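You operate a simulated robot arm through the tools that you are given. There is no shell and no other tool.

You are at the controls of a simulated two-armed robot. One attempt, no reset.

TASK
Free the red stop, press reset, then restart the outlet and the screw.
Fine: outlet first; leave both running.

Only the result counts: the job must be done as asked and must still hold three seconds after the hand-in. Knocking over, shifting, dropping, spilling or breaking anything else fails it.

THE ROBOT
Two 6-joint arms with fingered hands on one trunk that stands fixed in place. Base frame: the origin is at the foot of the trunk, x ahead of it, y to its left, z up. Lengths are in mm, angles in degrees, forces in N, time in s.
The left shoulder is at [50, 170, 1080], the right one opposite. With the tool pointing down near the work surface each hand reaches from about 520 to 780 mm from the base axis, measured 20 degrees to its own side. Payload 3.5 kg a hand.
The tool frame of a hand sits at the grasp point between the pads (the TCP): z along the fingers, y along the line on which they close. The tips reach 26 mm beyond it. The gripper opens to 132 mm; its body begins 73 mm behind the TCP. The gripper is a hand of 3 fingers: y runs from the thumb to the fingers, the wrist lies at [0, 0, -234] in the tool frame, and closing takes about 1.5 s.
Orientation is that of the tool frame in the base frame, as [roll, pitch, yaw] about the fixed x, y, z axes, in that order (R = Rz(yaw) Ry(pitch) Rx(roll)). With the fingers straight down and closing along the base's y, the tool's x points along the base's -x, its y along +y and its z along -z.

THE INTERFACE
- The arms move only by the tool arm_command. It takes "left_plan", "right_plan" or both (then of equal length, played together; a hand with none holds still); each is a list of rows, each a list of 6 numbers: the shift along the base's x, y, z in mm, then the turn, a rotation vector about the base's x, y, z in degrees. In form: [[dx, dy, dz, wx, wy, wz], ...]. A call has 1 to 20 rows; each row shifts and turns the commanded pose from where the row before left it. "left_gripper" and "right_gripper" are, for a hand that has rows, the finger opening in mm, from 0 to 132, set as the call begins (left out, the last holds). Each row takes 0.2 s and may step no farther than 50 mm and 8.6 degrees from the row before; otherwise, or with a gripper value out of range, the whole call is refused. Where a pose cannot be reached the arm comes as near as it can. A force on the tool above 40 N (or 10 N above the force at the start of the call, whichever is more), or a blocked arm, ends the call early, and 0.2 s more pass. The fingers move at their own pace (about 108 mm/s each) and stop on an object; they squeeze with about 28 N. The grip force told is the motor's: it shows also when the fingers shut on nothing. Time passes only in rows, and 0.2 s behind the last, so rows that do not move let the fingers close. The reply holds the time, the measured pose of the TCP, the force on the tool along the base axes, the opening and the grip force, in the units named above and with some noise, with the torque about the TCP (base axes, N m) and any sound that the robot's microphone picked up.
- Cameras (640 x 400 px; columns grow to the right, rows downward): "scene" is now at [38.3, -17.6, 1677]; the picture's right is [-0.21, -0.98, 0.00], its down [-0.68, 0.15, -0.72] and it looks along [0.70, -0.15, -0.70] (base axes); focal length 339 px, centre (320, 200). "left" rides on the left gripper at [-61, 3, -92] in its tool frame; the picture's right is [-0.05, -1.00, 0.00], its down [0.83, -0.04, -0.55] and it looks along [0.55, -0.03, 0.83] (tool axes); focal length 230 px, centre (320, 200). "right" rides on the right gripper at [62, 3, -92] in its tool frame; the picture's right is [-0.05, 1.00, 0.00], its down [-0.83, -0.04, -0.56] and it looks along [-0.55, -0.03, 0.83] (tool axes); focal length 230 px, centre (320, 200). There is no depth. A picture from a camera that has moved, and an enlarged one, comes with that camera's place and axes in the base frame and with its lens.
- snapshot(camera): a new picture of that camera. It takes no simulated time.
- lift_body(by): slides the trunk up (or, below 0, down) by that many mm; the arms and the scene camera ride with it, the base frame stays. It gives what a move gives, with no picture.
- curl_fingers(finger1, finger2, thumb_bend, hand): sets how far each is bent, from 0 (flat) to 1 (curled in); at 0.3 the hand is open as for a grip, at 0.7 the pads meet at the TCP. One left out holds its place. A second passes; each finger stops where it meets its share of the squeeze, and holds until it gets a number again. A gripper value or a shape takes the hand back. It gives what a move gives, with no picture; readings hold the bend of each and the force on the fingers (four entries, about 0 where the hand has none), thumb and palm.
- hand_shape(shape, hand): the hand has 3 fingers and takes this shape, open, in about a second: jaw (thumb against the fingers, like two jaws); tri (thumb and two fingers); tip (a fingertip pinch); poke (one finger out to press); point (the index stretched); flat (the hand flat); cup (the hand cupped); fist (a fist). The gripper value then closes the fingers along that shape, each until it touches; the sizes above hold for jaw. It gives what a move gives, with no picture.
- head_to(pan, tilt): turns the head with the scene camera to pan (to the left, within 86 degrees either way) and tilt (down, from -29 to 69), counted from straight ahead of the robot. It gives what a move gives.
- enlarge(camera, box): a new picture of the part [left, top, right, bottom] of that camera's present view, enlarged. It takes no simulated time.
- sign_off(): hands the job in; it is judged then, once.

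Places have to be worked out from the pictures, the camera data and where the tool is seen. Open the grippers and draw the arms clear of the work before you hand the job in, unless the task says otherwise.

The tools are called as a command line: name --argument value ..., lists and objects as JSON in quotes. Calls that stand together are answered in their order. arm_command: Moves the arms, as the interface text tells. Its arguments: {"type":"object","properties":{"left_plan":{"type":"array","items":{"type":"array","items":{"type":"number"}}},"left_gripper":{"type":"number"},"right_plan":{"type":"array","items":{"type":"array","items":{"type":"number"}}},"right_gripper":{"type":"number"}},"required":[]} The other tools are called the same way: lift_body (by) moves the trunk up or down; hand_shape (shape, hand) gives the hand a shape; curl_fingers (finger1, finger2, thumb_bend, hand) moves the fingers one by one; head_to (pan, tilt) turns the head that bears the scene camera; snapshot (camera) takes a picture; enlarge (camera, box) takes an enlarged picture of a part of a camera's view; sign_off () hands the job in.

At the start:

```text
time: 0.0
left_eef_pos: [682.2, 117.1, 1239.8]
left_ee_rot: [180.0, -0.1, 179.9]
left_contact_force: [-0.1, 0.2, 0.1]
left_torque: [0.03, 0.03, 0.01]
left_finger_gap: 132.0
left_finger_force: 0.1
left_shape: jaw
left_bend: [0.3, 0.3, 0.3]
left_finger forces: [0.0, 0.0, 0.0, 0.0, 0.0, 0.1]
right_eef_pos: [528.2, -412.8, 1232.3]
right_ee_rot: [-179.9, 0.5, 180.0]
right_contact_force: [-0.2, 0.3, -0.1]
right_torque: [-0.01, 0.0, -0.01]
right_finger_gap: 131.8
right_finger_force: 0.2
right_shape: jaw
right_bend: [0.3, 0.3, 0.3]
right_finger forces: [0.0, 0.1, 0.0, 0.0, 0.1, 0.0]
trunk travel left (down, up): [-695.0, 15.0]
head pan, tilt (commanded): [-12.2, 44.2]
```

scene: 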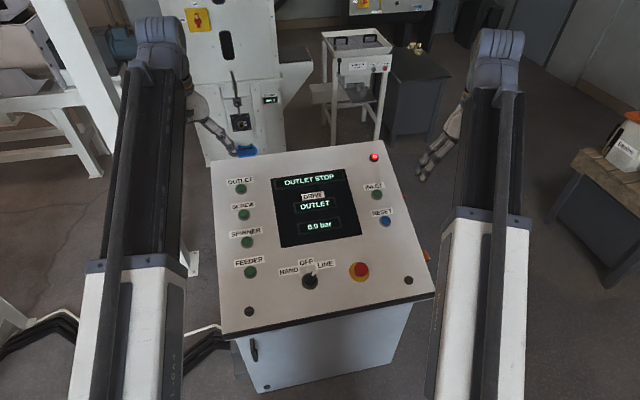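
right: 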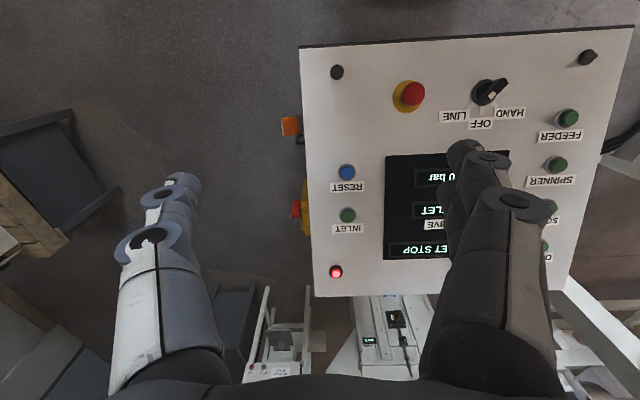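
left: 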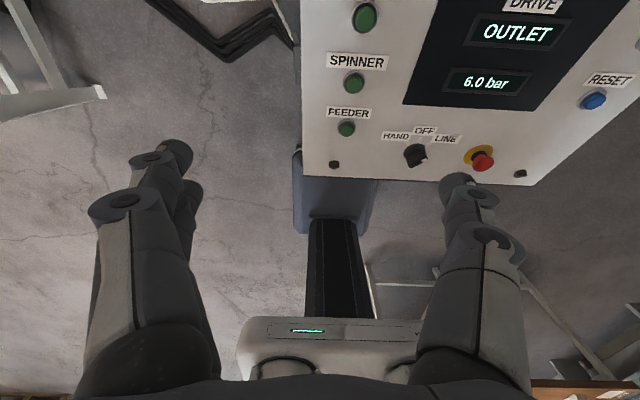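

I see a console with buttons OUTLET, SCREW, SPINNER, FEEDER, INLET, RESET, a mode selector and a red mushroom stop. I'll enlarge the view to read it before moving anything.

enlarge --camera "scene" --box '[200, 130, 450, 340]'

enlarge --camera "right" --box '[280, 30, 640, 300]'

enlarge --camera "scene" --box '[150, 0, 430, 180]'

enlarge --camera "left" --box '[290, 0, 640, 200]'

```text
1.90 times, centred on (325, 235) of scene
camera zoom: at [38.3, -17.6, 1677.0], right [-0.21, -0.98, 0.0], down [-0.68, 0.15, -0.72], along [0.7, -0.15, -0.7], focal length 645 px, centre (310, 133)
```

zoom: 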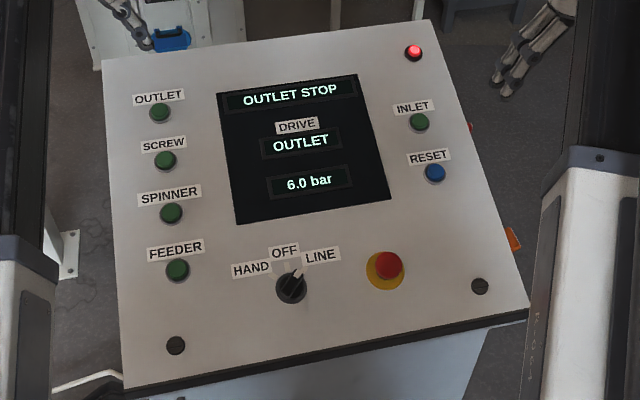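

```text
1.48 times, centred on (460, 165) of right
camera zoom: at [465.0, -408.5, 1323.7], right [0.05, 1.0, 0.0], down [0.83, -0.04, 0.56], along [0.56, -0.03, -0.83], focal length 341 px, centre (113, 252)
```

zoom: 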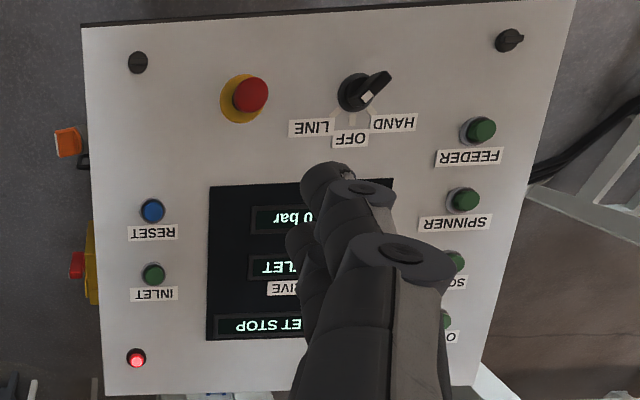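

```text
2.22 times, centred on (290, 90) of scene
camera zoom: at [38.3, -17.6, 1677.0], right [-0.21, -0.98, 0.0], down [-0.68, 0.15, -0.72], along [0.7, -0.15, -0.7], focal length 753 px, centre (387, 444)
```

zoom: 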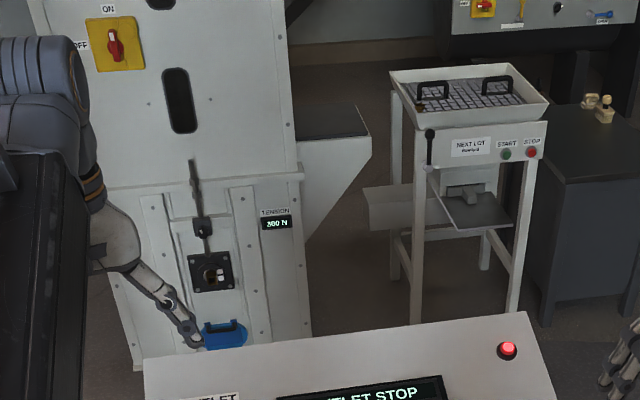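

```text
1.83 times, centred on (465, 100) of left
camera zoom: at [742.6, 120.3, 1331.5], right [0.05, -1.0, 0.0], down [-0.83, -0.04, 0.55], along [-0.55, -0.03, -0.83], focal length 421 px, centre (55, 383)
```

zoom: 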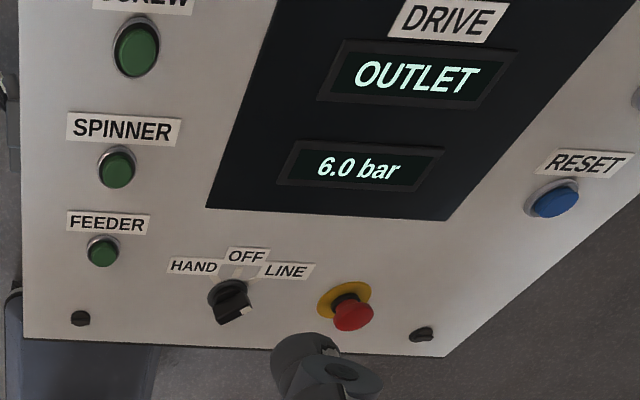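

Triangulating from two cameras puts the mushroom near [547,-245,875], RESET near [687,-366,897], and OUTLET near [847,57,969], so the panel slopes about 21°. There are also orange and yellow/red items on the console's right side, so I look closer at those, the mushroom and the selector.

enlarge --camera "right" --box '[270, 60, 430, 160]'

enlarge --camera "right" --box '[260, 100, 380, 290]'

enlarge --camera "scene" --box '[280, 240, 440, 310]'

enlarge --camera "left" --box '[370, 110, 530, 210]'

```text
4.00 times, centred on (350, 110) of right
camera zoom: at [465.0, -408.5, 1323.7], right [0.05, 1.0, 0.0], down [0.83, -0.04, 0.56], along [0.56, -0.03, -0.83], focal length 920 px, centre (200, 560)
```

zoom: 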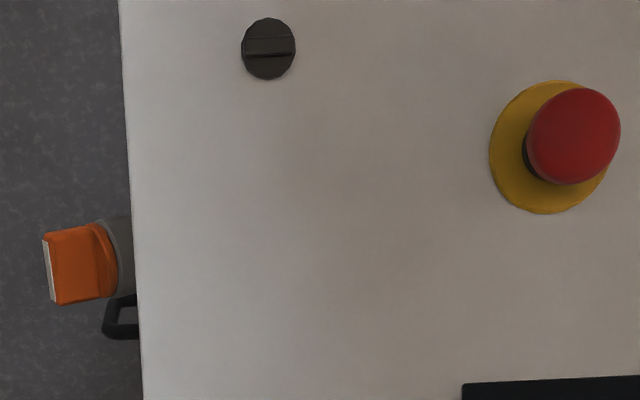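

```text
2.11 times, centred on (320, 195) of right
camera zoom: at [465.0, -408.5, 1323.7], right [0.05, 1.0, 0.0], down [0.83, -0.04, 0.56], along [0.56, -0.03, -0.83], focal length 484 px, centre (320, 210)
```

zoom: 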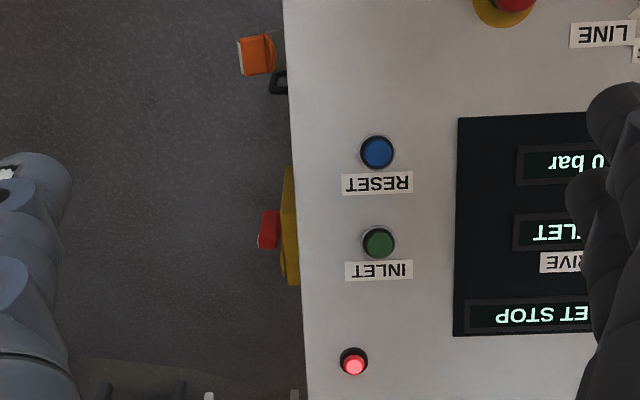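

```text
4.00 times, centred on (360, 275) of scene
camera zoom: at [38.3, -17.6, 1677.0], right [-0.21, -0.98, 0.0], down [-0.68, 0.15, -0.72], along [0.7, -0.15, -0.7], focal length 1355 px, centre (160, -100)
```

zoom: 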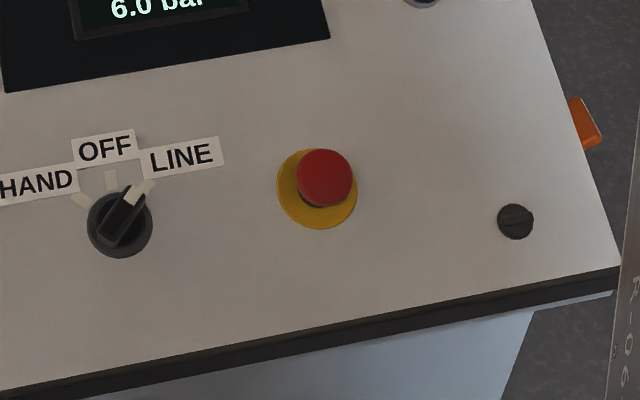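

```text
4.00 times, centred on (450, 160) of left
camera zoom: at [742.6, 120.3, 1331.5], right [0.05, -1.0, 0.0], down [-0.83, -0.04, 0.55], along [-0.55, -0.03, -0.83], focal length 920 px, centre (-200, 360)
```

zoom: 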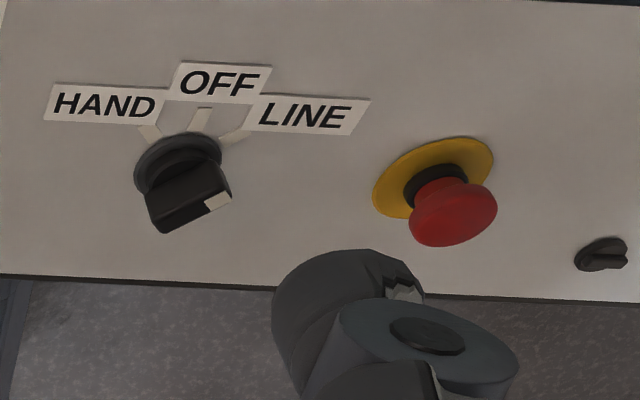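

The selector stands at LINE, the mushroom cap is about 40 mm wide, and the side items look like a main switch and a plug, which I'll leave alone. I bring the right hand above the mushroom, tilted about 17° to match the panel, staying high.

arm_command --right_plan '[[-4, 28, -30, 0, -2.83, 0], [-4, 28, -30, 0, -2.83, 0], [-4, 28, -30, 0, -2.83, 0], [-4, 28, -30, 0, -2.83, 0], [-4, 28, -30, 0, -2.83, 0], [-4, 28, -30, 0, -2.85, 0]]'

snapshot --camera "right"

snapshot --camera "scene"

snapshot --camera "left"

```text
time: 1.4
left_eef_pos: [681.9, 116.7, 1239.7]
left_ee_rot: [-180.0, 0.0, -180.0]
left_contact_force: [0.2, -0.6, 0.0]
left_torque: [-0.02, -0.03, 0.01]
left_finger_gap: 132.0
left_finger_force: 0.0
left_shape: jaw
left_bend: [0.3, 0.3, 0.3]
left_finger forces: [0.0, 0.0, 0.0, 0.0, 0.0, 0.0]
right_eef_pos: [531.5, -250.2, 1054.5]
right_ee_rot: [-179.9, 17.3, -180.0]
right_contact_force: [0.4, -0.5, -0.1]
right_torque: [-0.01, -0.02, 0.02]
right_finger_gap: 131.9
right_finger_force: 0.1
right_shape: jaw
right_bend: [0.3, 0.3, 0.3]
right_finger forces: [0.1, 0.1, 0.0, 0.0, 0.0, 0.0]
right hand out of reach, approached as far as the arm can: row 6
trunk travel left (down, up): [-695.0, 15.0]
head pan, tilt (commanded): [-12.2, 44.2]
```

```text
taken
camera right: at [443.9, -244.9, 1124.2], right [0.05, 1.0, 0.01], down [0.63, -0.04, 0.78], along [0.78, -0.03, -0.63], focal length 230 px, centre (320, 200)
```

right: 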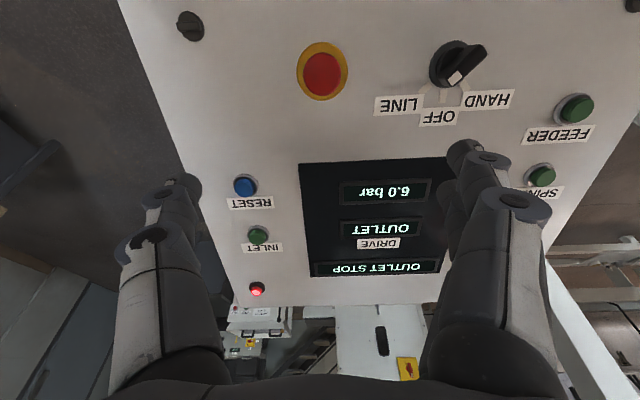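

```text
taken
camera scene: at [38.7, -17.4, 1677.0], right [-0.21, -0.98, 0.0], down [-0.68, 0.15, -0.72], along [0.7, -0.15, -0.7], focal length 339 px, centre (320, 200)
```

scene: 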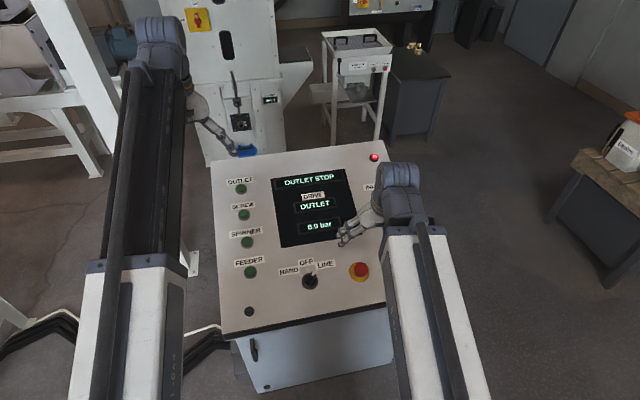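

```text
taken
camera left: at [743.0, 120.4, 1331.3], right [0.05, -1.0, 0.0], down [-0.83, -0.04, 0.55], along [-0.55, -0.03, -0.83], focal length 230 px, centre (320, 200)
```

left: 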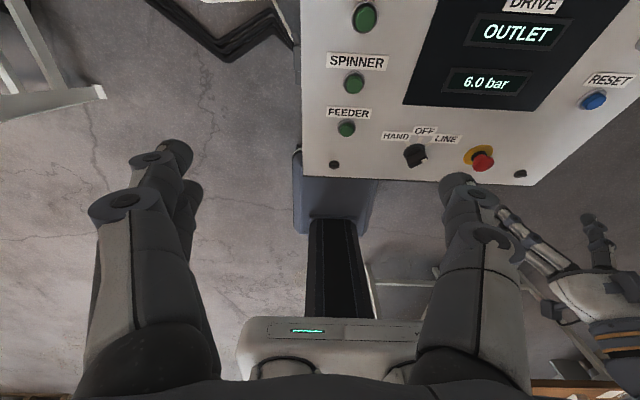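

The right hand met its inner reach limit here, because the wrist is too close to the shoulder. The views agree on RESET at about [689,-367,896] and a panel tilt of about 18.5°. I raise the right hand, then lower the trunk 200 mm to give the arm more room over the mushroom.

arm_command --right_plan '[[3, 0, 45, 0, 0, 0], [3, 0, 45, 0, 0, 0], [3, 0, 45, 0, 0, 0], [3, 0, 45, 0, 0, 0]]' --left_plan '[[0, 20, 10, 0, 0, 0], [0, 20, 10, 0, 0, 0], [0, 20, 10, 0, 0, 0], [0, 20, 10, 0, 0, 0]]'

lift_body --by -200

snapshot --camera "scene"

snapshot --camera "right"

```text
time: 2.4
left_eef_pos: [678.5, 197.0, 1276.9]
left_ee_rot: [179.9, 0.3, -180.0]
left_contact_force: [0.1, 1.2, 0.3]
left_torque: [0.0, 0.02, -0.01]
left_finger_gap: 131.6
left_finger_force: 0.1
left_shape: jaw
left_bend: [0.3, 0.3, 0.3]
left_finger forces: [0.0, 0.0, 0.0, 0.0, 0.1, 0.1]
left hand out of reach, approached as far as the arm can: row 4
right_eef_pos: [540.5, -246.5, 1235.4]
right_ee_rot: [-179.9, 17.4, 180.0]
right_contact_force: [-0.4, -0.3, 0.3]
right_torque: [-0.02, -0.01, -0.02]
right_finger_gap: 131.9
right_finger_force: 0.0
right_shape: jaw
right_bend: [0.3, 0.3, 0.3]
right_finger forces: [0.1, 0.0, 0.1, 0.0, 0.1, 0.1]
trunk travel left (down, up): [-695.0, 15.0]
head pan, tilt (commanded): [-12.2, 44.2]
```

```text
time: 4.6
left_eef_pos: [678.4, 196.4, 1076.2]
left_ee_rot: [180.0, 0.4, -180.0]
left_contact_force: [0.9, 0.2, 0.8]
left_torque: [0.0, 0.0, 0.03]
left_finger_gap: 132.1
left_finger_force: 0.1
left_shape: jaw
left_bend: [0.3, 0.3, 0.3]
left_finger forces: [0.0, 0.0, 0.0, 0.0, 0.1, 0.0]
right_eef_pos: [539.8, -247.6, 1034.7]
right_ee_rot: [-179.8, 17.3, 179.9]
right_contact_force: [-0.3, 0.6, 0.0]
right_torque: [-0.01, 0.04, -0.01]
right_finger_gap: 131.7
right_finger_force: 0.0
right_shape: jaw
right_bend: [0.3, 0.3, 0.3]
right_finger forces: [0.1, 0.0, 0.0, 0.0, 0.0, 0.0]
trunk travel left (down, up): [-495.0, 215.0]
head pan, tilt (commanded): [-12.2, 44.2]
```

```text
taken
camera scene: at [38.2, -17.6, 1477.0], right [-0.21, -0.98, 0.0], down [-0.68, 0.15, -0.72], along [0.7, -0.15, -0.7], focal length 339 px, centre (320, 200)
```

scene: 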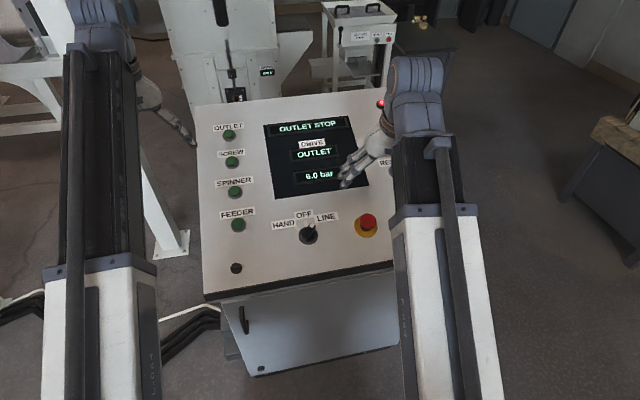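

```text
taken
camera right: at [452.8, -243.9, 1104.8], right [0.05, 1.0, 0.01], down [0.63, -0.04, 0.78], along [0.78, -0.03, -0.63], focal length 230 px, centre (320, 200)
```

right: 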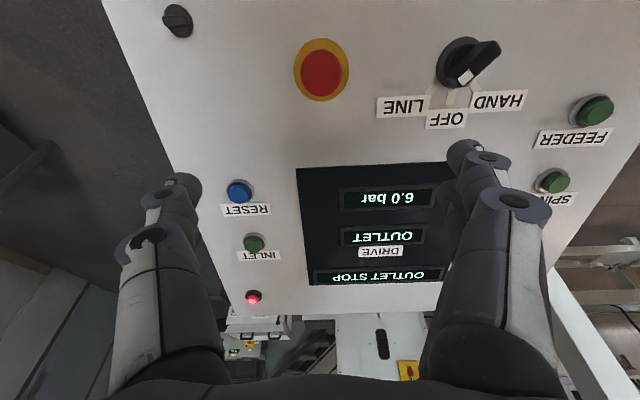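

The trunk now stands 200 mm lower and both hands are clear of the panel. I enlarge the scene from this height to refine the positions of the mushroom and buttons.

enlarge --camera "scene" --box '[200, 110, 300, 250]'

enlarge --camera "scene" --box '[280, 180, 400, 255]'

enlarge --camera "right" --box '[240, 20, 400, 120]'

```text
2.86 times, centred on (250, 180) of scene
camera zoom: at [38.2, -17.6, 1477.0], right [-0.21, -0.98, 0.0], down [-0.68, 0.15, -0.72], along [0.7, -0.15, -0.7], focal length 968 px, centre (520, 257)
```

zoom: 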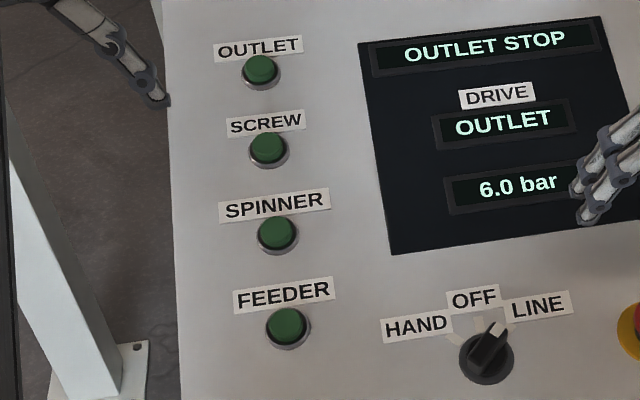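

```text
5.33 times, centred on (340, 218) of scene
camera zoom: at [38.2, -17.6, 1477.0], right [-0.21, -0.98, 0.0], down [-0.68, 0.15, -0.72], along [0.7, -0.15, -0.7], focal length 1807 px, centre (213, 107)
```

zoom: 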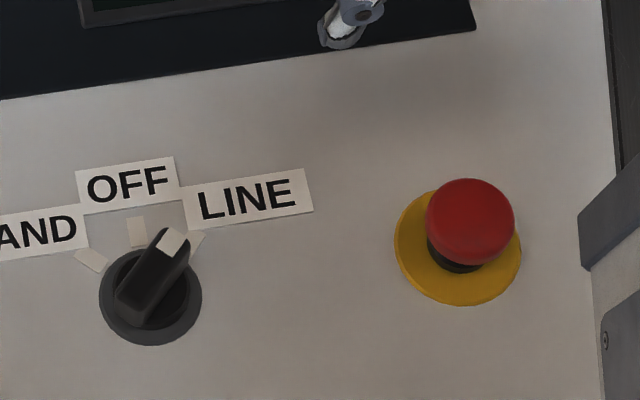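

```text
4.00 times, centred on (320, 70) of right
camera zoom: at [452.8, -243.9, 1104.8], right [0.05, 1.0, 0.01], down [0.63, -0.04, 0.78], along [0.78, -0.03, -0.63], focal length 920 px, centre (320, 720)
```

zoom: 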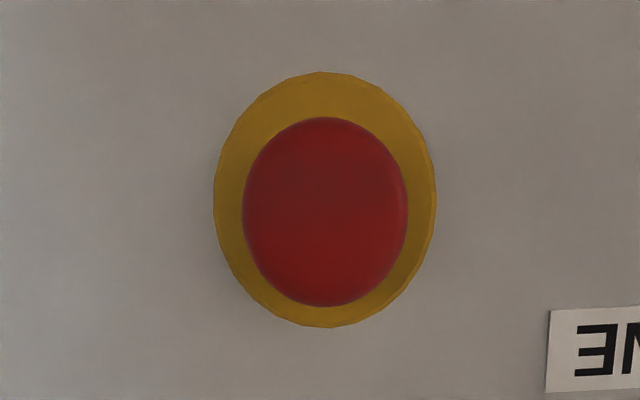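

The two heights give the mushroom ring centre at about [558,-246,844] and the cap centre at about [549,-246,872], with the axis tilted 18.4°. I lower the right hand to hover about 50 mm above grip height, with the gripper partly closed to about 75 mm.

arm_command --right_plan '[[-2.1, 0.4, -27, 0, -0.28, 0], [-2.1, 0.4, -27, 0, -0.28, 0], [-2.1, 0.4, -27, 0, -0.28, 0], [-2.1, 0.4, -27, 0, -0.28, 0], [0, 0, 0, 0, 0, 0]]' --right_gripper 75

snapshot --camera "right"

snapshot --camera "scene"

enlarge --camera "scene" --box '[270, 120, 430, 260]'

```text
time: 5.8
left_eef_pos: [680.5, 196.5, 1075.7]
left_ee_rot: [179.9, 0.3, 180.0]
left_contact_force: [-0.4, -0.1, 0.2]
left_torque: [-0.01, 0.02, 0.0]
left_finger_gap: 132.0
left_finger_force: 0.0
left_shape: jaw
left_bend: [0.3, 0.3, 0.3]
left_finger forces: [0.0, 0.1, 0.1, 0.0, 0.0, 0.0]
right_eef_pos: [531.9, -247.1, 926.1]
right_ee_rot: [-179.9, 18.6, 180.0]
right_contact_force: [0.0, 0.0, -1.1]
right_torque: [0.0, 0.0, 0.02]
right_finger_gap: 75.8
right_finger_force: 0.1
right_shape: jaw
right_bend: [0.72, 0.72, 0.7]
right_finger forces: [0.0, 0.1, 0.0, 0.0, 0.1, 0.0]
trunk travel left (down, up): [-495.0, 215.0]
head pan, tilt (commanded): [-12.2, 44.2]
```

```text
taken
camera right: at [443.5, -242.3, 993.9], right [0.05, 1.0, 0.01], down [0.61, -0.04, 0.79], along [0.79, -0.03, -0.61], focal length 230 px, centre (320, 200)
```

right: 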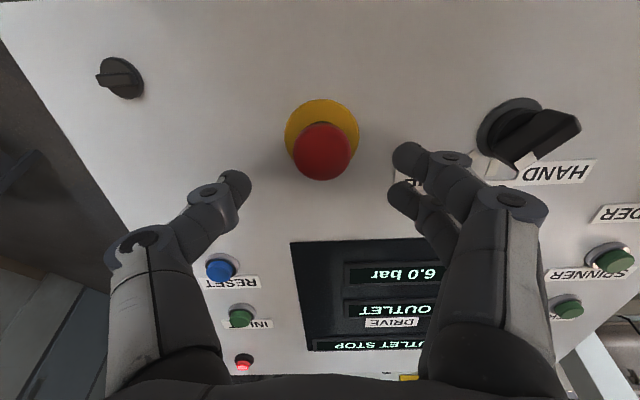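

```text
taken
camera scene: at [38.3, -17.6, 1477.0], right [-0.21, -0.98, 0.0], down [-0.68, 0.15, -0.72], along [0.7, -0.15, -0.7], focal length 339 px, centre (320, 200)
```

scene: 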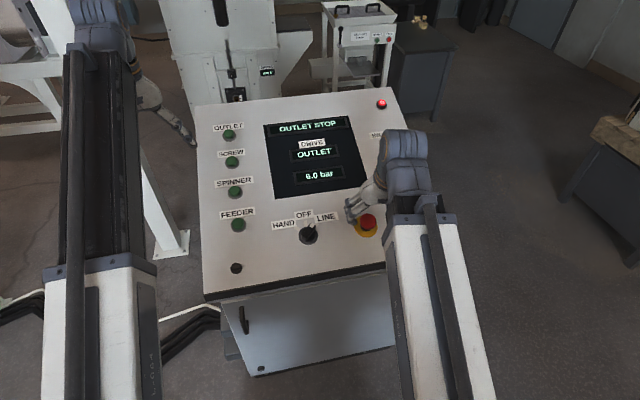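

```text
2.86 times, centred on (350, 190) of scene
camera zoom: at [38.3, -17.6, 1477.0], right [-0.21, -0.98, 0.0], down [-0.68, 0.15, -0.72], along [0.7, -0.15, -0.7], focal length 968 px, centre (234, 229)
```

zoom: 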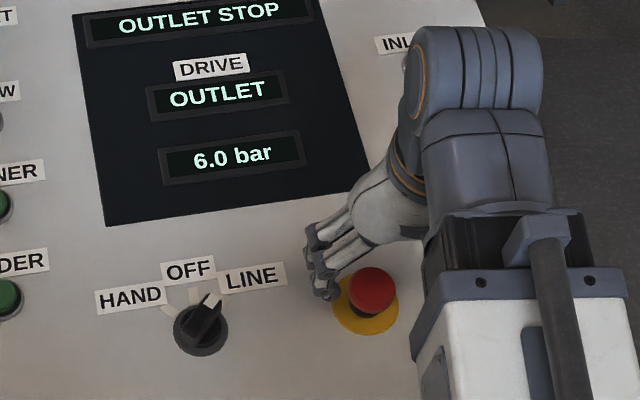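

The cap lies on the tool axis, seen at (322,150) against about 154 expected, and the thumb and fingers straddle it. I descend about 48 mm along the panel normal and check before closing.

arm_command --right_plan '[[3.8, 0.2, -11.4, 0, 0, 0], [3.8, 0.2, -11.4, 0, 0, 0], [3.8, 0.2, -11.4, 0, 0, 0], [3.8, 0.2, -11.4, 0, 0, 0]]'

snapshot --camera "right"

enlarge --camera "scene" --box '[270, 120, 430, 260]'

```text
time: 6.8
left_eef_pos: [680.9, 196.0, 1075.9]
left_ee_rot: [179.8, 0.4, 179.9]
left_contact_force: [0.3, 0.0, -1.5]
left_torque: [0.0, -0.02, -0.01]
left_finger_gap: 131.8
left_finger_force: 0.1
left_shape: jaw
left_bend: [0.3, 0.3, 0.3]
left_finger forces: [0.1, 0.0, 0.1, 0.0, 0.0, 0.1]
right_eef_pos: [545.7, -246.2, 882.2]
right_ee_rot: [-179.9, 18.6, -180.0]
right_contact_force: [-0.5, 0.3, 0.2]
right_torque: [-0.04, 0.01, -0.01]
right_finger_gap: 75.5
right_finger_force: 0.1
right_shape: jaw
right_bend: [0.72, 0.72, 0.7]
right_finger forces: [0.0, 0.1, 0.1, 0.0, 0.0, 0.1]
trunk travel left (down, up): [-495.0, 215.0]
head pan, tilt (commanded): [-12.2, 44.2]
```

```text
taken
camera right: at [458.2, -241.5, 949.4], right [0.05, 1.0, 0.01], down [0.61, -0.04, 0.79], along [0.79, -0.03, -0.61], focal length 230 px, centre (320, 200)
```

right: 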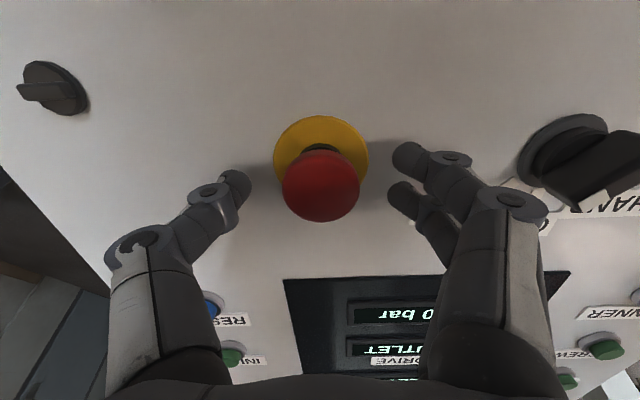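

```text
2.86 times, centred on (350, 190) of scene
camera zoom: at [38.3, -17.6, 1477.0], right [-0.21, -0.98, 0.0], down [-0.68, 0.15, -0.72], along [0.7, -0.15, -0.7], focal length 968 px, centre (234, 229)
```

zoom: 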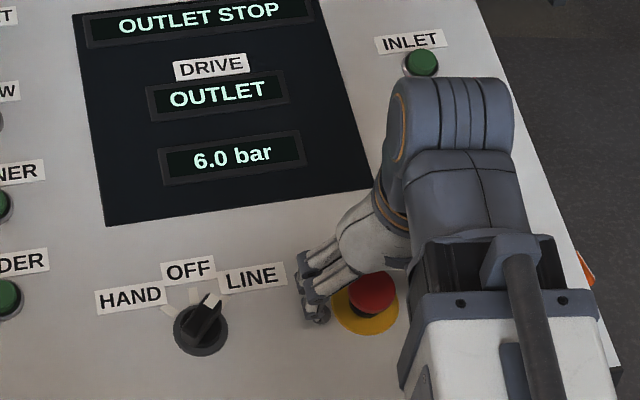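

The cap sits about 12 mm beyond the TCP, between the pads, and nothing is touching yet. I go 3 mm deeper and close on the cap.

arm_command --right_plan '[[0.9, 0, -2.8, 0, 0, 0], [0, 0, 0, 0, 0, 0], [0, 0, 0, 0, 0, 0], [0, 0, 0, 0, 0, 0], [0, 0, 0, 0, 0, 0], [0, 0, 0, 0, 0, 0], [0, 0, 0, 0, 0, 0]]' --right_gripper 25

snapshot --camera "right"

enlarge --camera "scene" --box '[270, 120, 430, 260]'

```text
time: 8.4
left_eef_pos: [678.6, 195.0, 1074.8]
left_ee_rot: [179.9, 0.3, 179.9]
left_contact_force: [-0.1, 0.1, 0.2]
left_torque: [0.0, 0.0, 0.01]
left_finger_gap: 131.9
left_finger_force: 0.0
left_shape: jaw
left_bend: [0.3, 0.3, 0.3]
left_finger forces: [0.0, 0.0, 0.0, 0.0, 0.0, 0.1]
right_eef_pos: [548.5, -246.6, 878.4]
right_ee_rot: [-179.9, 18.5, -179.9]
right_contact_force: [-0.1, -1.6, -5.0]
right_torque: [-0.1, 0.03, -0.11]
right_finger_gap: 28.7
right_finger_force: 27.9
right_shape: jaw
right_bend: [0.73, 0.73, 0.71]
right_finger forces: [10.8, 10.8, 0.1, 0.0, 24.2, 0.0]
trunk travel left (down, up): [-495.0, 215.0]
head pan, tilt (commanded): [-12.2, 44.2]
```

```text
taken
camera right: at [458.9, -241.7, 946.4], right [0.05, 1.0, 0.01], down [0.61, -0.04, 0.79], along [0.79, -0.03, -0.61], focal length 230 px, centre (320, 200)
```

right: 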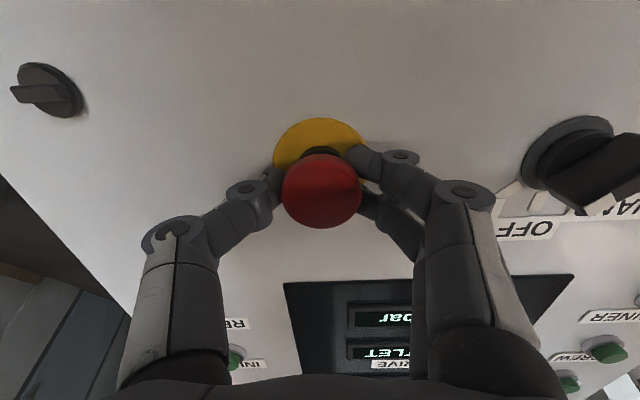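

```text
2.86 times, centred on (350, 190) of scene
camera zoom: at [38.6, -17.9, 1476.9], right [-0.21, -0.98, 0.0], down [-0.68, 0.15, -0.72], along [0.7, -0.15, -0.7], focal length 968 px, centre (234, 229)
```

zoom: 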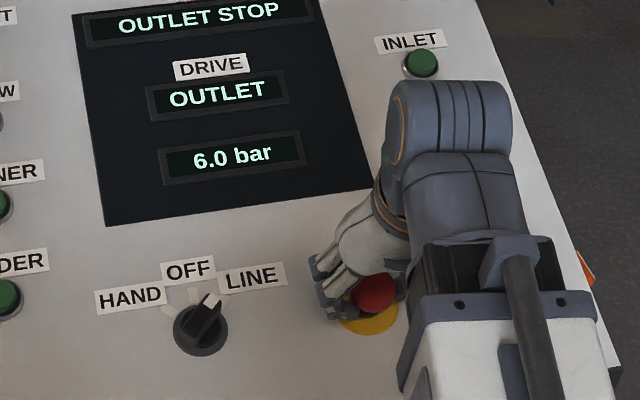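

The fingers hold the cap, with about 11 N on each finger and 24 N on the thumb. I twist clockwise about the panel normal, 40° to start, and watch torque, sound and the display.

arm_command --right_plan '[[0, 0, 0, 2.53, 0, -7.59], [0, 0, 0, 2.53, 0, -7.59], [0, 0, 0, 2.53, 0, -7.59], [0, 0, 0, 2.53, 0, -7.59], [0, 0, 0, 2.53, 0, -7.59]]'

snapshot --camera "right"

enlarge --camera "scene" --box '[270, 120, 430, 260]'

```text
time: 9.6
left_eef_pos: [678.0, 195.7, 1077.1]
left_ee_rot: [179.9, 0.3, 180.0]
left_contact_force: [0.2, -0.5, -0.3]
left_torque: [0.02, 0.01, -0.04]
left_finger_gap: 132.0
left_finger_force: 0.1
left_shape: jaw
left_bend: [0.3, 0.3, 0.3]
left_finger forces: [0.1, 0.1, 0.0, 0.0, 0.1, 0.0]
right_eef_pos: [547.6, -245.7, 879.4]
right_ee_rot: [168.0, 14.0, 138.2]
right_contact_force: [-7.7, -3.5, -8.8]
right_torque: [-0.04, 0.13, -0.01]
right_finger_gap: 25.5
right_finger_force: 28.0
right_shape: jaw
right_bend: [0.74, 0.74, 0.73]
right_finger forces: [10.5, 8.6, 0.0, 0.1, 24.5, 0.0]
trunk travel left (down, up): [-495.0, 215.0]
head pan, tilt (commanded): [-12.2, 44.2]
```

```text
taken
camera right: at [474.8, -203.1, 952.0], right [0.65, 0.73, 0.21], down [0.4, -0.57, 0.72], along [0.65, -0.38, -0.66], focal length 230 px, centre (320, 200)
```

right: 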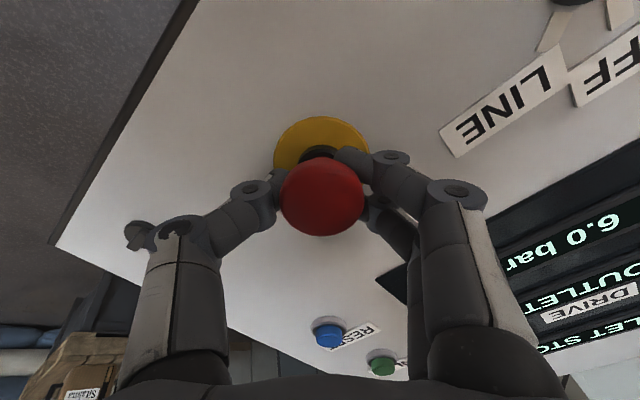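

```text
2.86 times, centred on (350, 190) of scene
camera zoom: at [38.1, -18.1, 1476.9], right [-0.21, -0.98, 0.0], down [-0.68, 0.15, -0.72], along [0.7, -0.15, -0.7], focal length 968 px, centre (234, 229)
```

zoom: 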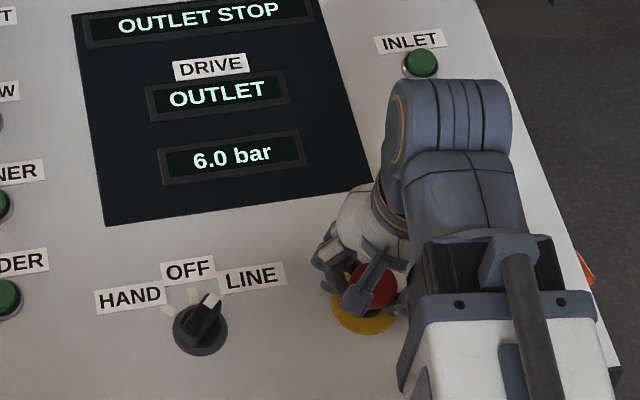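

The cap looks slightly higher and larger in view, but no sound was reported and the torque is small. I twist another 32° the same way to see whether a detent or stop appears.

arm_command --right_plan '[[0, 0, 0, 2.53, 0, -7.59], [0, 0, 0, 2.53, 0, -7.59], [0, 0, 0, 2.53, 0, -7.59], [0, 0, 0, 2.53, 0, -7.59]]'

snapshot --camera "right"

snapshot --camera "scene"

enlarge --camera "scene" --box '[270, 120, 430, 260]'

```text
time: 10.6
left_eef_pos: [679.7, 195.2, 1075.8]
left_ee_rot: [179.9, 0.3, 179.9]
left_contact_force: [0.7, 0.5, -0.3]
left_torque: [0.01, -0.01, 0.02]
left_finger_gap: 131.9
left_finger_force: 0.1
left_shape: jaw
left_bend: [0.3, 0.3, 0.3]
left_finger forces: [0.0, 0.0, 0.0, 0.1, 0.0, 0.0]
right_eef_pos: [548.1, -246.2, 878.2]
right_ee_rot: [162.6, 5.6, 107.1]
right_contact_force: [-6.5, -1.7, -14.4]
right_torque: [-0.12, 0.07, 0.51]
right_finger_gap: 24.6
right_finger_force: 28.4
right_shape: jaw
right_bend: [0.74, 0.74, 0.73]
right_finger forces: [15.5, 8.0, 0.0, 0.1, 25.6, 0.0]
trunk travel left (down, up): [-495.0, 215.0]
head pan, tilt (commanded): [-12.2, 44.2]
```

```text
taken
camera right: at [503.0, -185.6, 960.8], right [0.92, 0.26, 0.3], down [0.03, -0.8, 0.6], along [0.4, -0.54, -0.74], focal length 230 px, centre (320, 200)
```

right: 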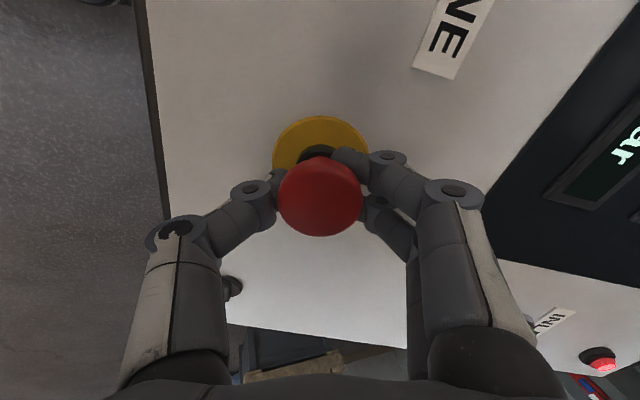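

```text
taken
camera scene: at [38.6, -18.1, 1476.8], right [-0.21, -0.98, 0.0], down [-0.68, 0.15, -0.72], along [0.7, -0.15, -0.7], focal length 339 px, centre (320, 200)
```

scene: 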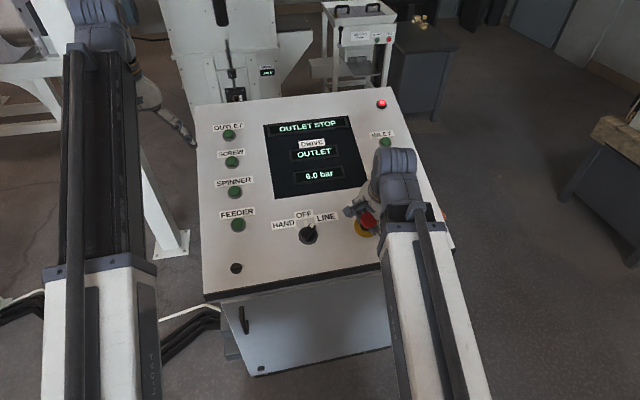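

```text
2.86 times, centred on (350, 190) of scene
camera zoom: at [38.6, -18.1, 1476.8], right [-0.21, -0.98, 0.0], down [-0.68, 0.15, -0.72], along [0.7, -0.15, -0.7], focal length 968 px, centre (234, 229)
```

zoom: 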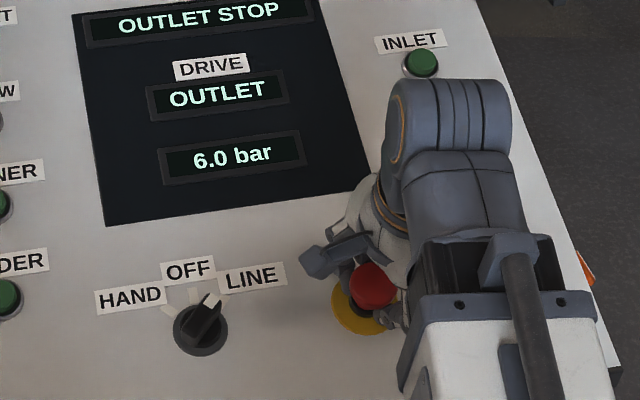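

Twisting now meets about 0.5 N·m of resistance, so an end stop or slip is likely. I open the fingers, back off along the normal, and look at the cap height again.

arm_command --right_plan '[[0, 0, 0, 0, 0, 0], [0, 0, 0, 0, 0, 0], [0, 0, 0, 0, 0, 0], [0, 0, 0, 0, 0, 0], [-6.3, 0, 19, 0, 0, 0], [-6.3, 0, 19, 0, 0, 0], [-6.3, 0, 19, 0, 0, 0]]' --right_gripper 80

snapshot --camera "right"

enlarge --camera "scene" --box '[280, 180, 400, 255]'

snapshot --camera "scene"

```text
time: 12.2
left_eef_pos: [679.7, 196.1, 1076.6]
left_ee_rot: [179.9, 0.4, 179.9]
left_contact_force: [0.1, -0.1, 0.0]
left_torque: [-0.01, 0.01, 0.04]
left_finger_gap: 131.9
left_finger_force: 0.1
left_shape: jaw
left_bend: [0.3, 0.3, 0.3]
left_finger forces: [0.0, 0.0, 0.0, 0.0, 0.2, 0.1]
right_eef_pos: [529.5, -244.9, 934.8]
right_ee_rot: [162.5, 5.7, 106.9]
right_contact_force: [0.3, -0.3, 0.9]
right_torque: [-0.03, 0.02, 0.01]
right_finger_gap: 79.6
right_finger_force: 0.1
right_shape: jaw
right_bend: [0.71, 0.71, 0.71]
right_finger forces: [0.1, 0.0, 0.1, 0.0, 0.0, 0.1]
trunk travel left (down, up): [-495.0, 215.0]
head pan, tilt (commanded): [-12.2, 44.2]
```

```text
taken
camera right: at [484.4, -185.3, 1017.2], right [0.92, 0.26, 0.3], down [0.03, -0.8, 0.6], along [0.4, -0.54, -0.74], focal length 230 px, centre (320, 200)
```

right: 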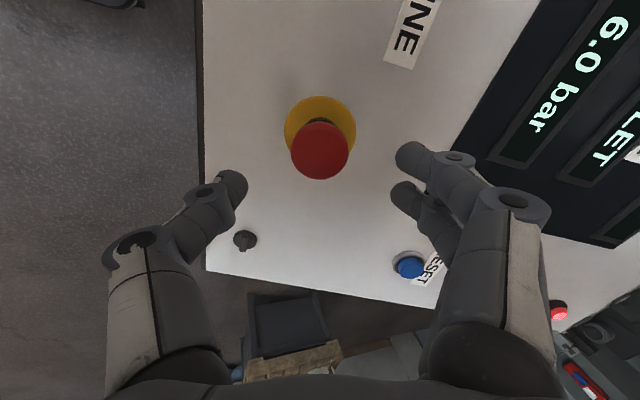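

```text
5.33 times, centred on (340, 218) of scene
camera zoom: at [38.3, -17.6, 1476.9], right [-0.21, -0.98, 0.0], down [-0.68, 0.15, -0.72], along [0.7, -0.15, -0.7], focal length 1807 px, centre (213, 107)
```

zoom: 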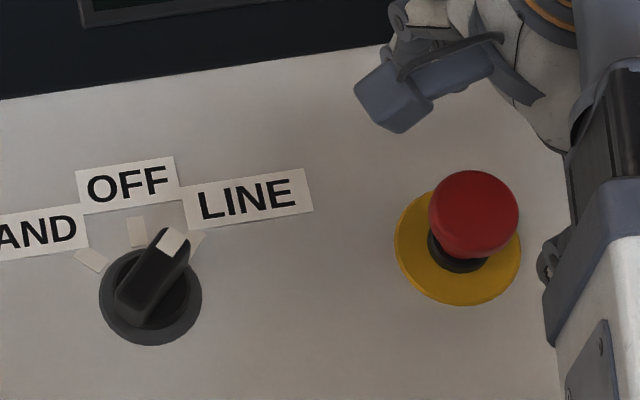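

```text
taken
camera scene: at [38.3, -17.6, 1476.9], right [-0.21, -0.98, 0.0], down [-0.68, 0.15, -0.72], along [0.7, -0.15, -0.7], focal length 339 px, centre (320, 200)
```

scene: 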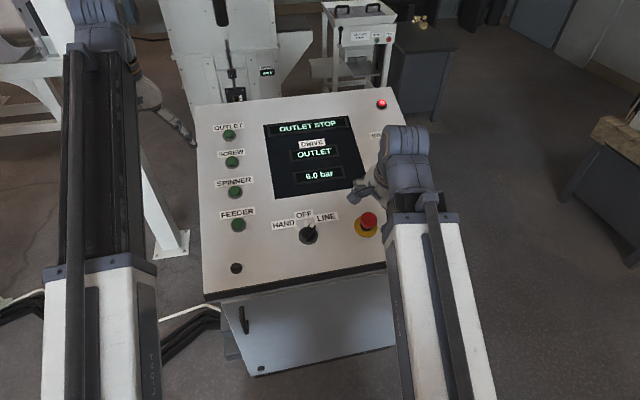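

Compared with before, the cap has moved about 7 mm out along its axis, so the stop has popped free. The display still says OUTLET STOP, as expected before a reset. I lift clear, untwist the wrist and carry the right hand to hover above RESET.

arm_command --right_plan '[[-3, 0, 25, -2.53, 0, 7.59], [-3, 0, 25, -2.53, 0, 7.59], [0, 0, 25, -2.53, 0, 7.59], [20, -20, 0, -2.53, 0, 7.59], [21, -20, 0, -2.53, 0, 7.59], [21, -20, 0, -2.53, 0, 7.59], [21, -20, 0, -2.53, 0, 7.59], [21, -21, 0, -2.53, 0, 7.59], [21, -21, 0, -2.53, 0, 7.59]]'

hand_shape --hand "right" --shape "poke"

snapshot --camera "right"

snapshot --camera "scene"

```text
time: 14.2
left_eef_pos: [679.6, 196.5, 1075.5]
left_ee_rot: [179.9, 0.3, 179.9]
left_contact_force: [0.4, -0.2, 0.3]
left_torque: [-0.01, 0.01, 0.0]
left_finger_gap: 132.0
left_finger_force: 0.0
left_shape: jaw
left_bend: [0.3, 0.3, 0.3]
left_finger forces: [0.0, 0.1, 0.0, 0.1, 0.0, 0.0]
right_eef_pos: [649.1, -369.8, 1010.3]
right_ee_rot: [-179.9, 18.5, -179.8]
right_contact_force: [-0.6, 1.0, 0.4]
right_torque: [0.0, 0.01, 0.0]
right_finger_gap: 79.6
right_finger_force: 0.2
right_shape: jaw
right_bend: [0.71, 0.71, 0.71]
right_finger forces: [0.0, 0.1, 0.0, 0.0, 0.0, 0.0]
trunk travel left (down, up): [-495.0, 215.0]
head pan, tilt (commanded): [-12.2, 44.2]
```

```text
time: 15.1
left_eef_pos: [678.9, 195.8, 1076.0]
left_ee_rot: [179.9, 0.3, -180.0]
left_contact_force: [0.3, -1.0, 0.6]
left_torque: [0.0, -0.03, 0.0]
left_finger_gap: 132.0
left_finger_force: 0.1
left_shape: jaw
left_bend: [0.3, 0.3, 0.3]
left_finger forces: [0.1, 0.0, 0.0, 0.0, 0.0, 0.0]
right_eef_pos: [647.7, -369.0, 1009.6]
right_ee_rot: [-179.8, 18.5, 179.8]
right_contact_force: [-0.3, -0.8, 0.5]
right_torque: [0.01, -0.01, -0.02]
right_finger_gap: 0.0
right_finger_force: 0.1
right_shape: poke
right_bend: [1.0, 1.0, 0.45]
right_finger forces: [0.1, 0.1, 0.0, 0.0, 0.1, 0.0]
trunk travel left (down, up): [-495.0, 215.0]
head pan, tilt (commanded): [-12.2, 44.2]
```

```text
taken
camera right: at [559.7, -364.6, 1078.4], right [0.05, 1.0, 0.01], down [0.61, -0.04, 0.79], along [0.79, -0.03, -0.61], focal length 230 px, centre (320, 200)
```

right: 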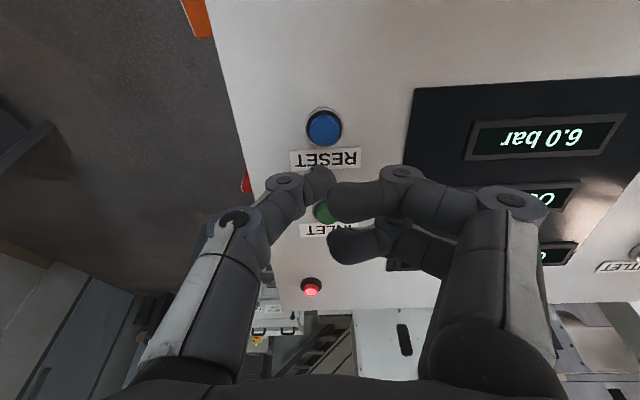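

```text
taken
camera scene: at [38.3, -17.6, 1477.0], right [-0.21, -0.98, 0.0], down [-0.68, 0.15, -0.72], along [0.7, -0.15, -0.7], focal length 339 px, centre (320, 200)
```

scene: 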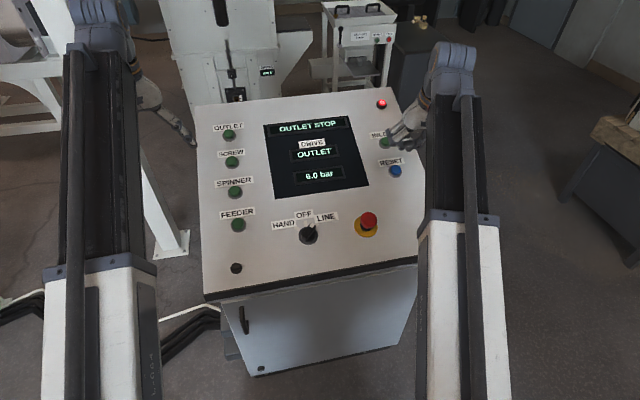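

In poke shape the thumb tip extends on the tool axis, about 22–26 mm beyond the TCP, with the fingers curled well behind. RESET is about [687.5,-365,896.5], so I move down to leave about 20 mm between tip and button, then check.

arm_command --right_plan '[[6.3, 1, -17.3, 0, 0, 0], [6.3, 1, -17.3, 0, 0, 0], [6.3, 1, -17.3, 0, 0, 0], [6.3, 1, -17.3, 0, 0, 0]]'

snapshot --camera "right"

enlarge --camera "scene" --box '[340, 120, 460, 195]'

snapshot --camera "left"

```text
time: 16.1
left_eef_pos: [679.1, 195.8, 1075.8]
left_ee_rot: [179.9, 0.3, -179.9]
left_contact_force: [-1.1, 0.4, 0.1]
left_torque: [0.0, 0.02, 0.0]
left_finger_gap: 131.9
left_finger_force: 0.0
left_shape: jaw
left_bend: [0.3, 0.3, 0.3]
left_finger forces: [0.0, 0.0, 0.0, 0.0, 0.0, 0.0]
right_eef_pos: [674.3, -363.6, 941.4]
right_ee_rot: [-179.9, 18.5, -180.0]
right_contact_force: [-0.9, 0.3, 0.7]
right_torque: [0.01, -0.01, 0.0]
right_finger_gap: 0.2
right_finger_force: 0.1
right_shape: poke
right_bend: [1.0, 1.0, 0.45]
right_finger forces: [0.0, 0.0, 0.0, 0.0, 0.0, 0.1]
trunk travel left (down, up): [-495.0, 215.0]
head pan, tilt (commanded): [-12.2, 44.2]
```

```text
taken
camera right: at [585.1, -359.5, 1009.2], right [0.05, 1.0, 0.01], down [0.61, -0.04, 0.79], along [0.79, -0.03, -0.61], focal length 230 px, centre (320, 200)
```

right: 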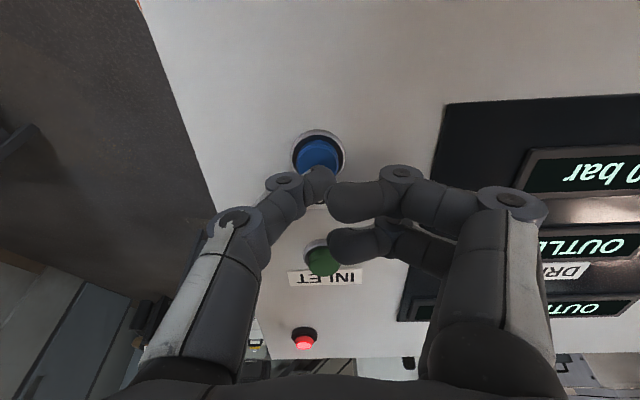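

```text
5.33 times, centred on (400, 158) of scene
camera zoom: at [38.4, -17.6, 1477.0], right [-0.21, -0.98, 0.0], down [-0.68, 0.15, -0.72], along [0.7, -0.15, -0.7], focal length 1807 px, centre (-107, 427)
```

zoom: 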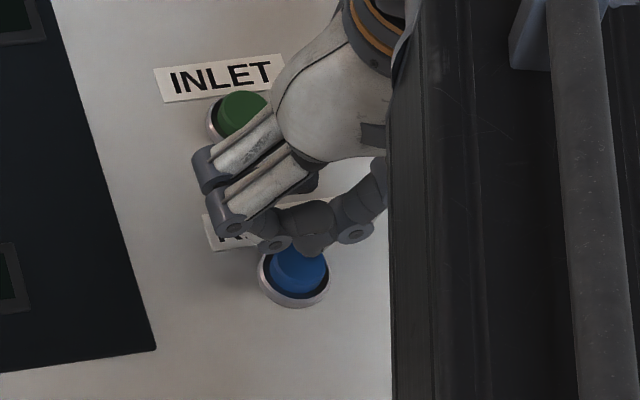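

```text
taken
camera left: at [738.7, 199.2, 1168.5], right [0.05, -1.0, 0.0], down [-0.83, -0.04, 0.55], along [-0.55, -0.03, -0.84], focal length 230 px, centre (320, 200)
```

left: 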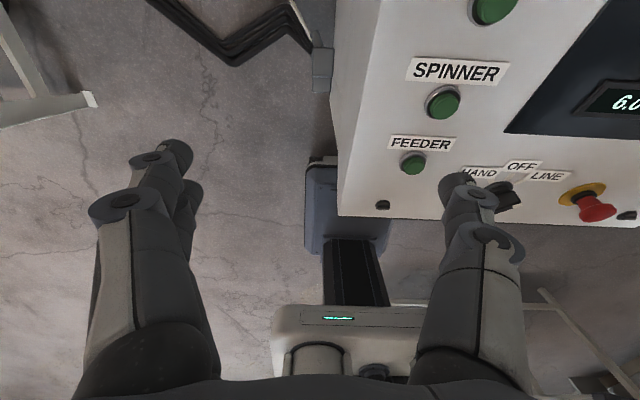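

The thumb tip is lined up to land within about 3 mm of RESET's centre, with roughly 22 mm to go. I advance along the panel normal in small steps and watch for contact.

arm_command --right_plan '[[0.3, -1.0, -3.8, 0, 0, 0], [0.3, -0.5, -3.8, 0, 0, 0], [1.27, 0, -3.8, 0, 0, 0], [1.27, 0, -3.8, 0, 0, 0], [1.27, 0, -3.8, 0, 0, 0]]'

snapshot --camera "right"

enlarge --camera "scene" --box '[340, 120, 460, 195]'

```text
time: 17.3
left_eef_pos: [679.0, 195.6, 1076.3]
left_ee_rot: [179.9, 0.4, 179.9]
left_contact_force: [0.8, -0.4, 0.3]
left_torque: [-0.02, 0.01, 0.03]
left_finger_gap: 131.9
left_finger_force: 0.0
left_shape: jaw
left_bend: [0.3, 0.3, 0.3]
left_finger forces: [0.0, 0.0, 0.1, 0.0, 0.1, 0.1]
right_eef_pos: [677.0, -366.2, 923.7]
right_ee_rot: [-179.8, 18.6, 179.9]
right_contact_force: [-0.9, -1.6, 5.0]
right_torque: [-0.02, -0.03, 0.0]
right_finger_gap: 0.0
right_finger_force: 0.1
right_shape: poke
right_bend: [1.0, 1.0, 0.45]
right_finger forces: [0.0, 0.0, 0.0, 0.0, 4.7, 0.1]
trunk travel left (down, up): [-495.0, 215.0]
head pan, tilt (commanded): [-12.2, 44.2]
heard: click
```

```text
taken
camera right: at [588.3, -361.8, 991.5], right [0.05, 1.0, 0.01], down [0.61, -0.04, 0.79], along [0.79, -0.03, -0.61], focal length 230 px, centre (320, 200)
```

right: 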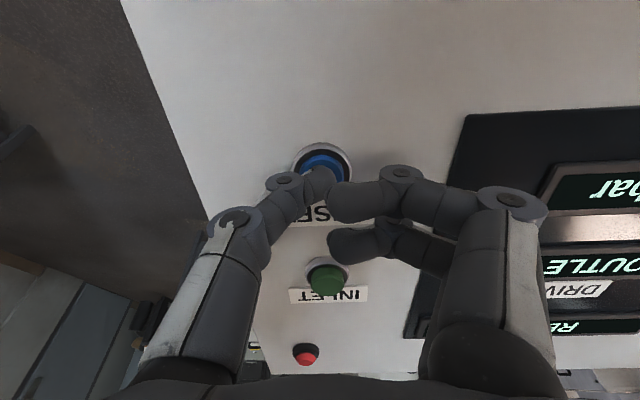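

```text
5.33 times, centred on (400, 158) of scene
camera zoom: at [37.7, -17.5, 1477.1], right [-0.21, -0.98, 0.0], down [-0.68, 0.15, -0.72], along [0.7, -0.15, -0.7], focal length 1807 px, centre (-107, 427)
```

zoom: 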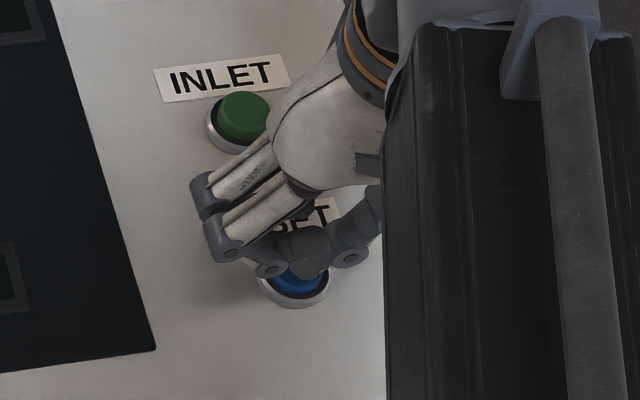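

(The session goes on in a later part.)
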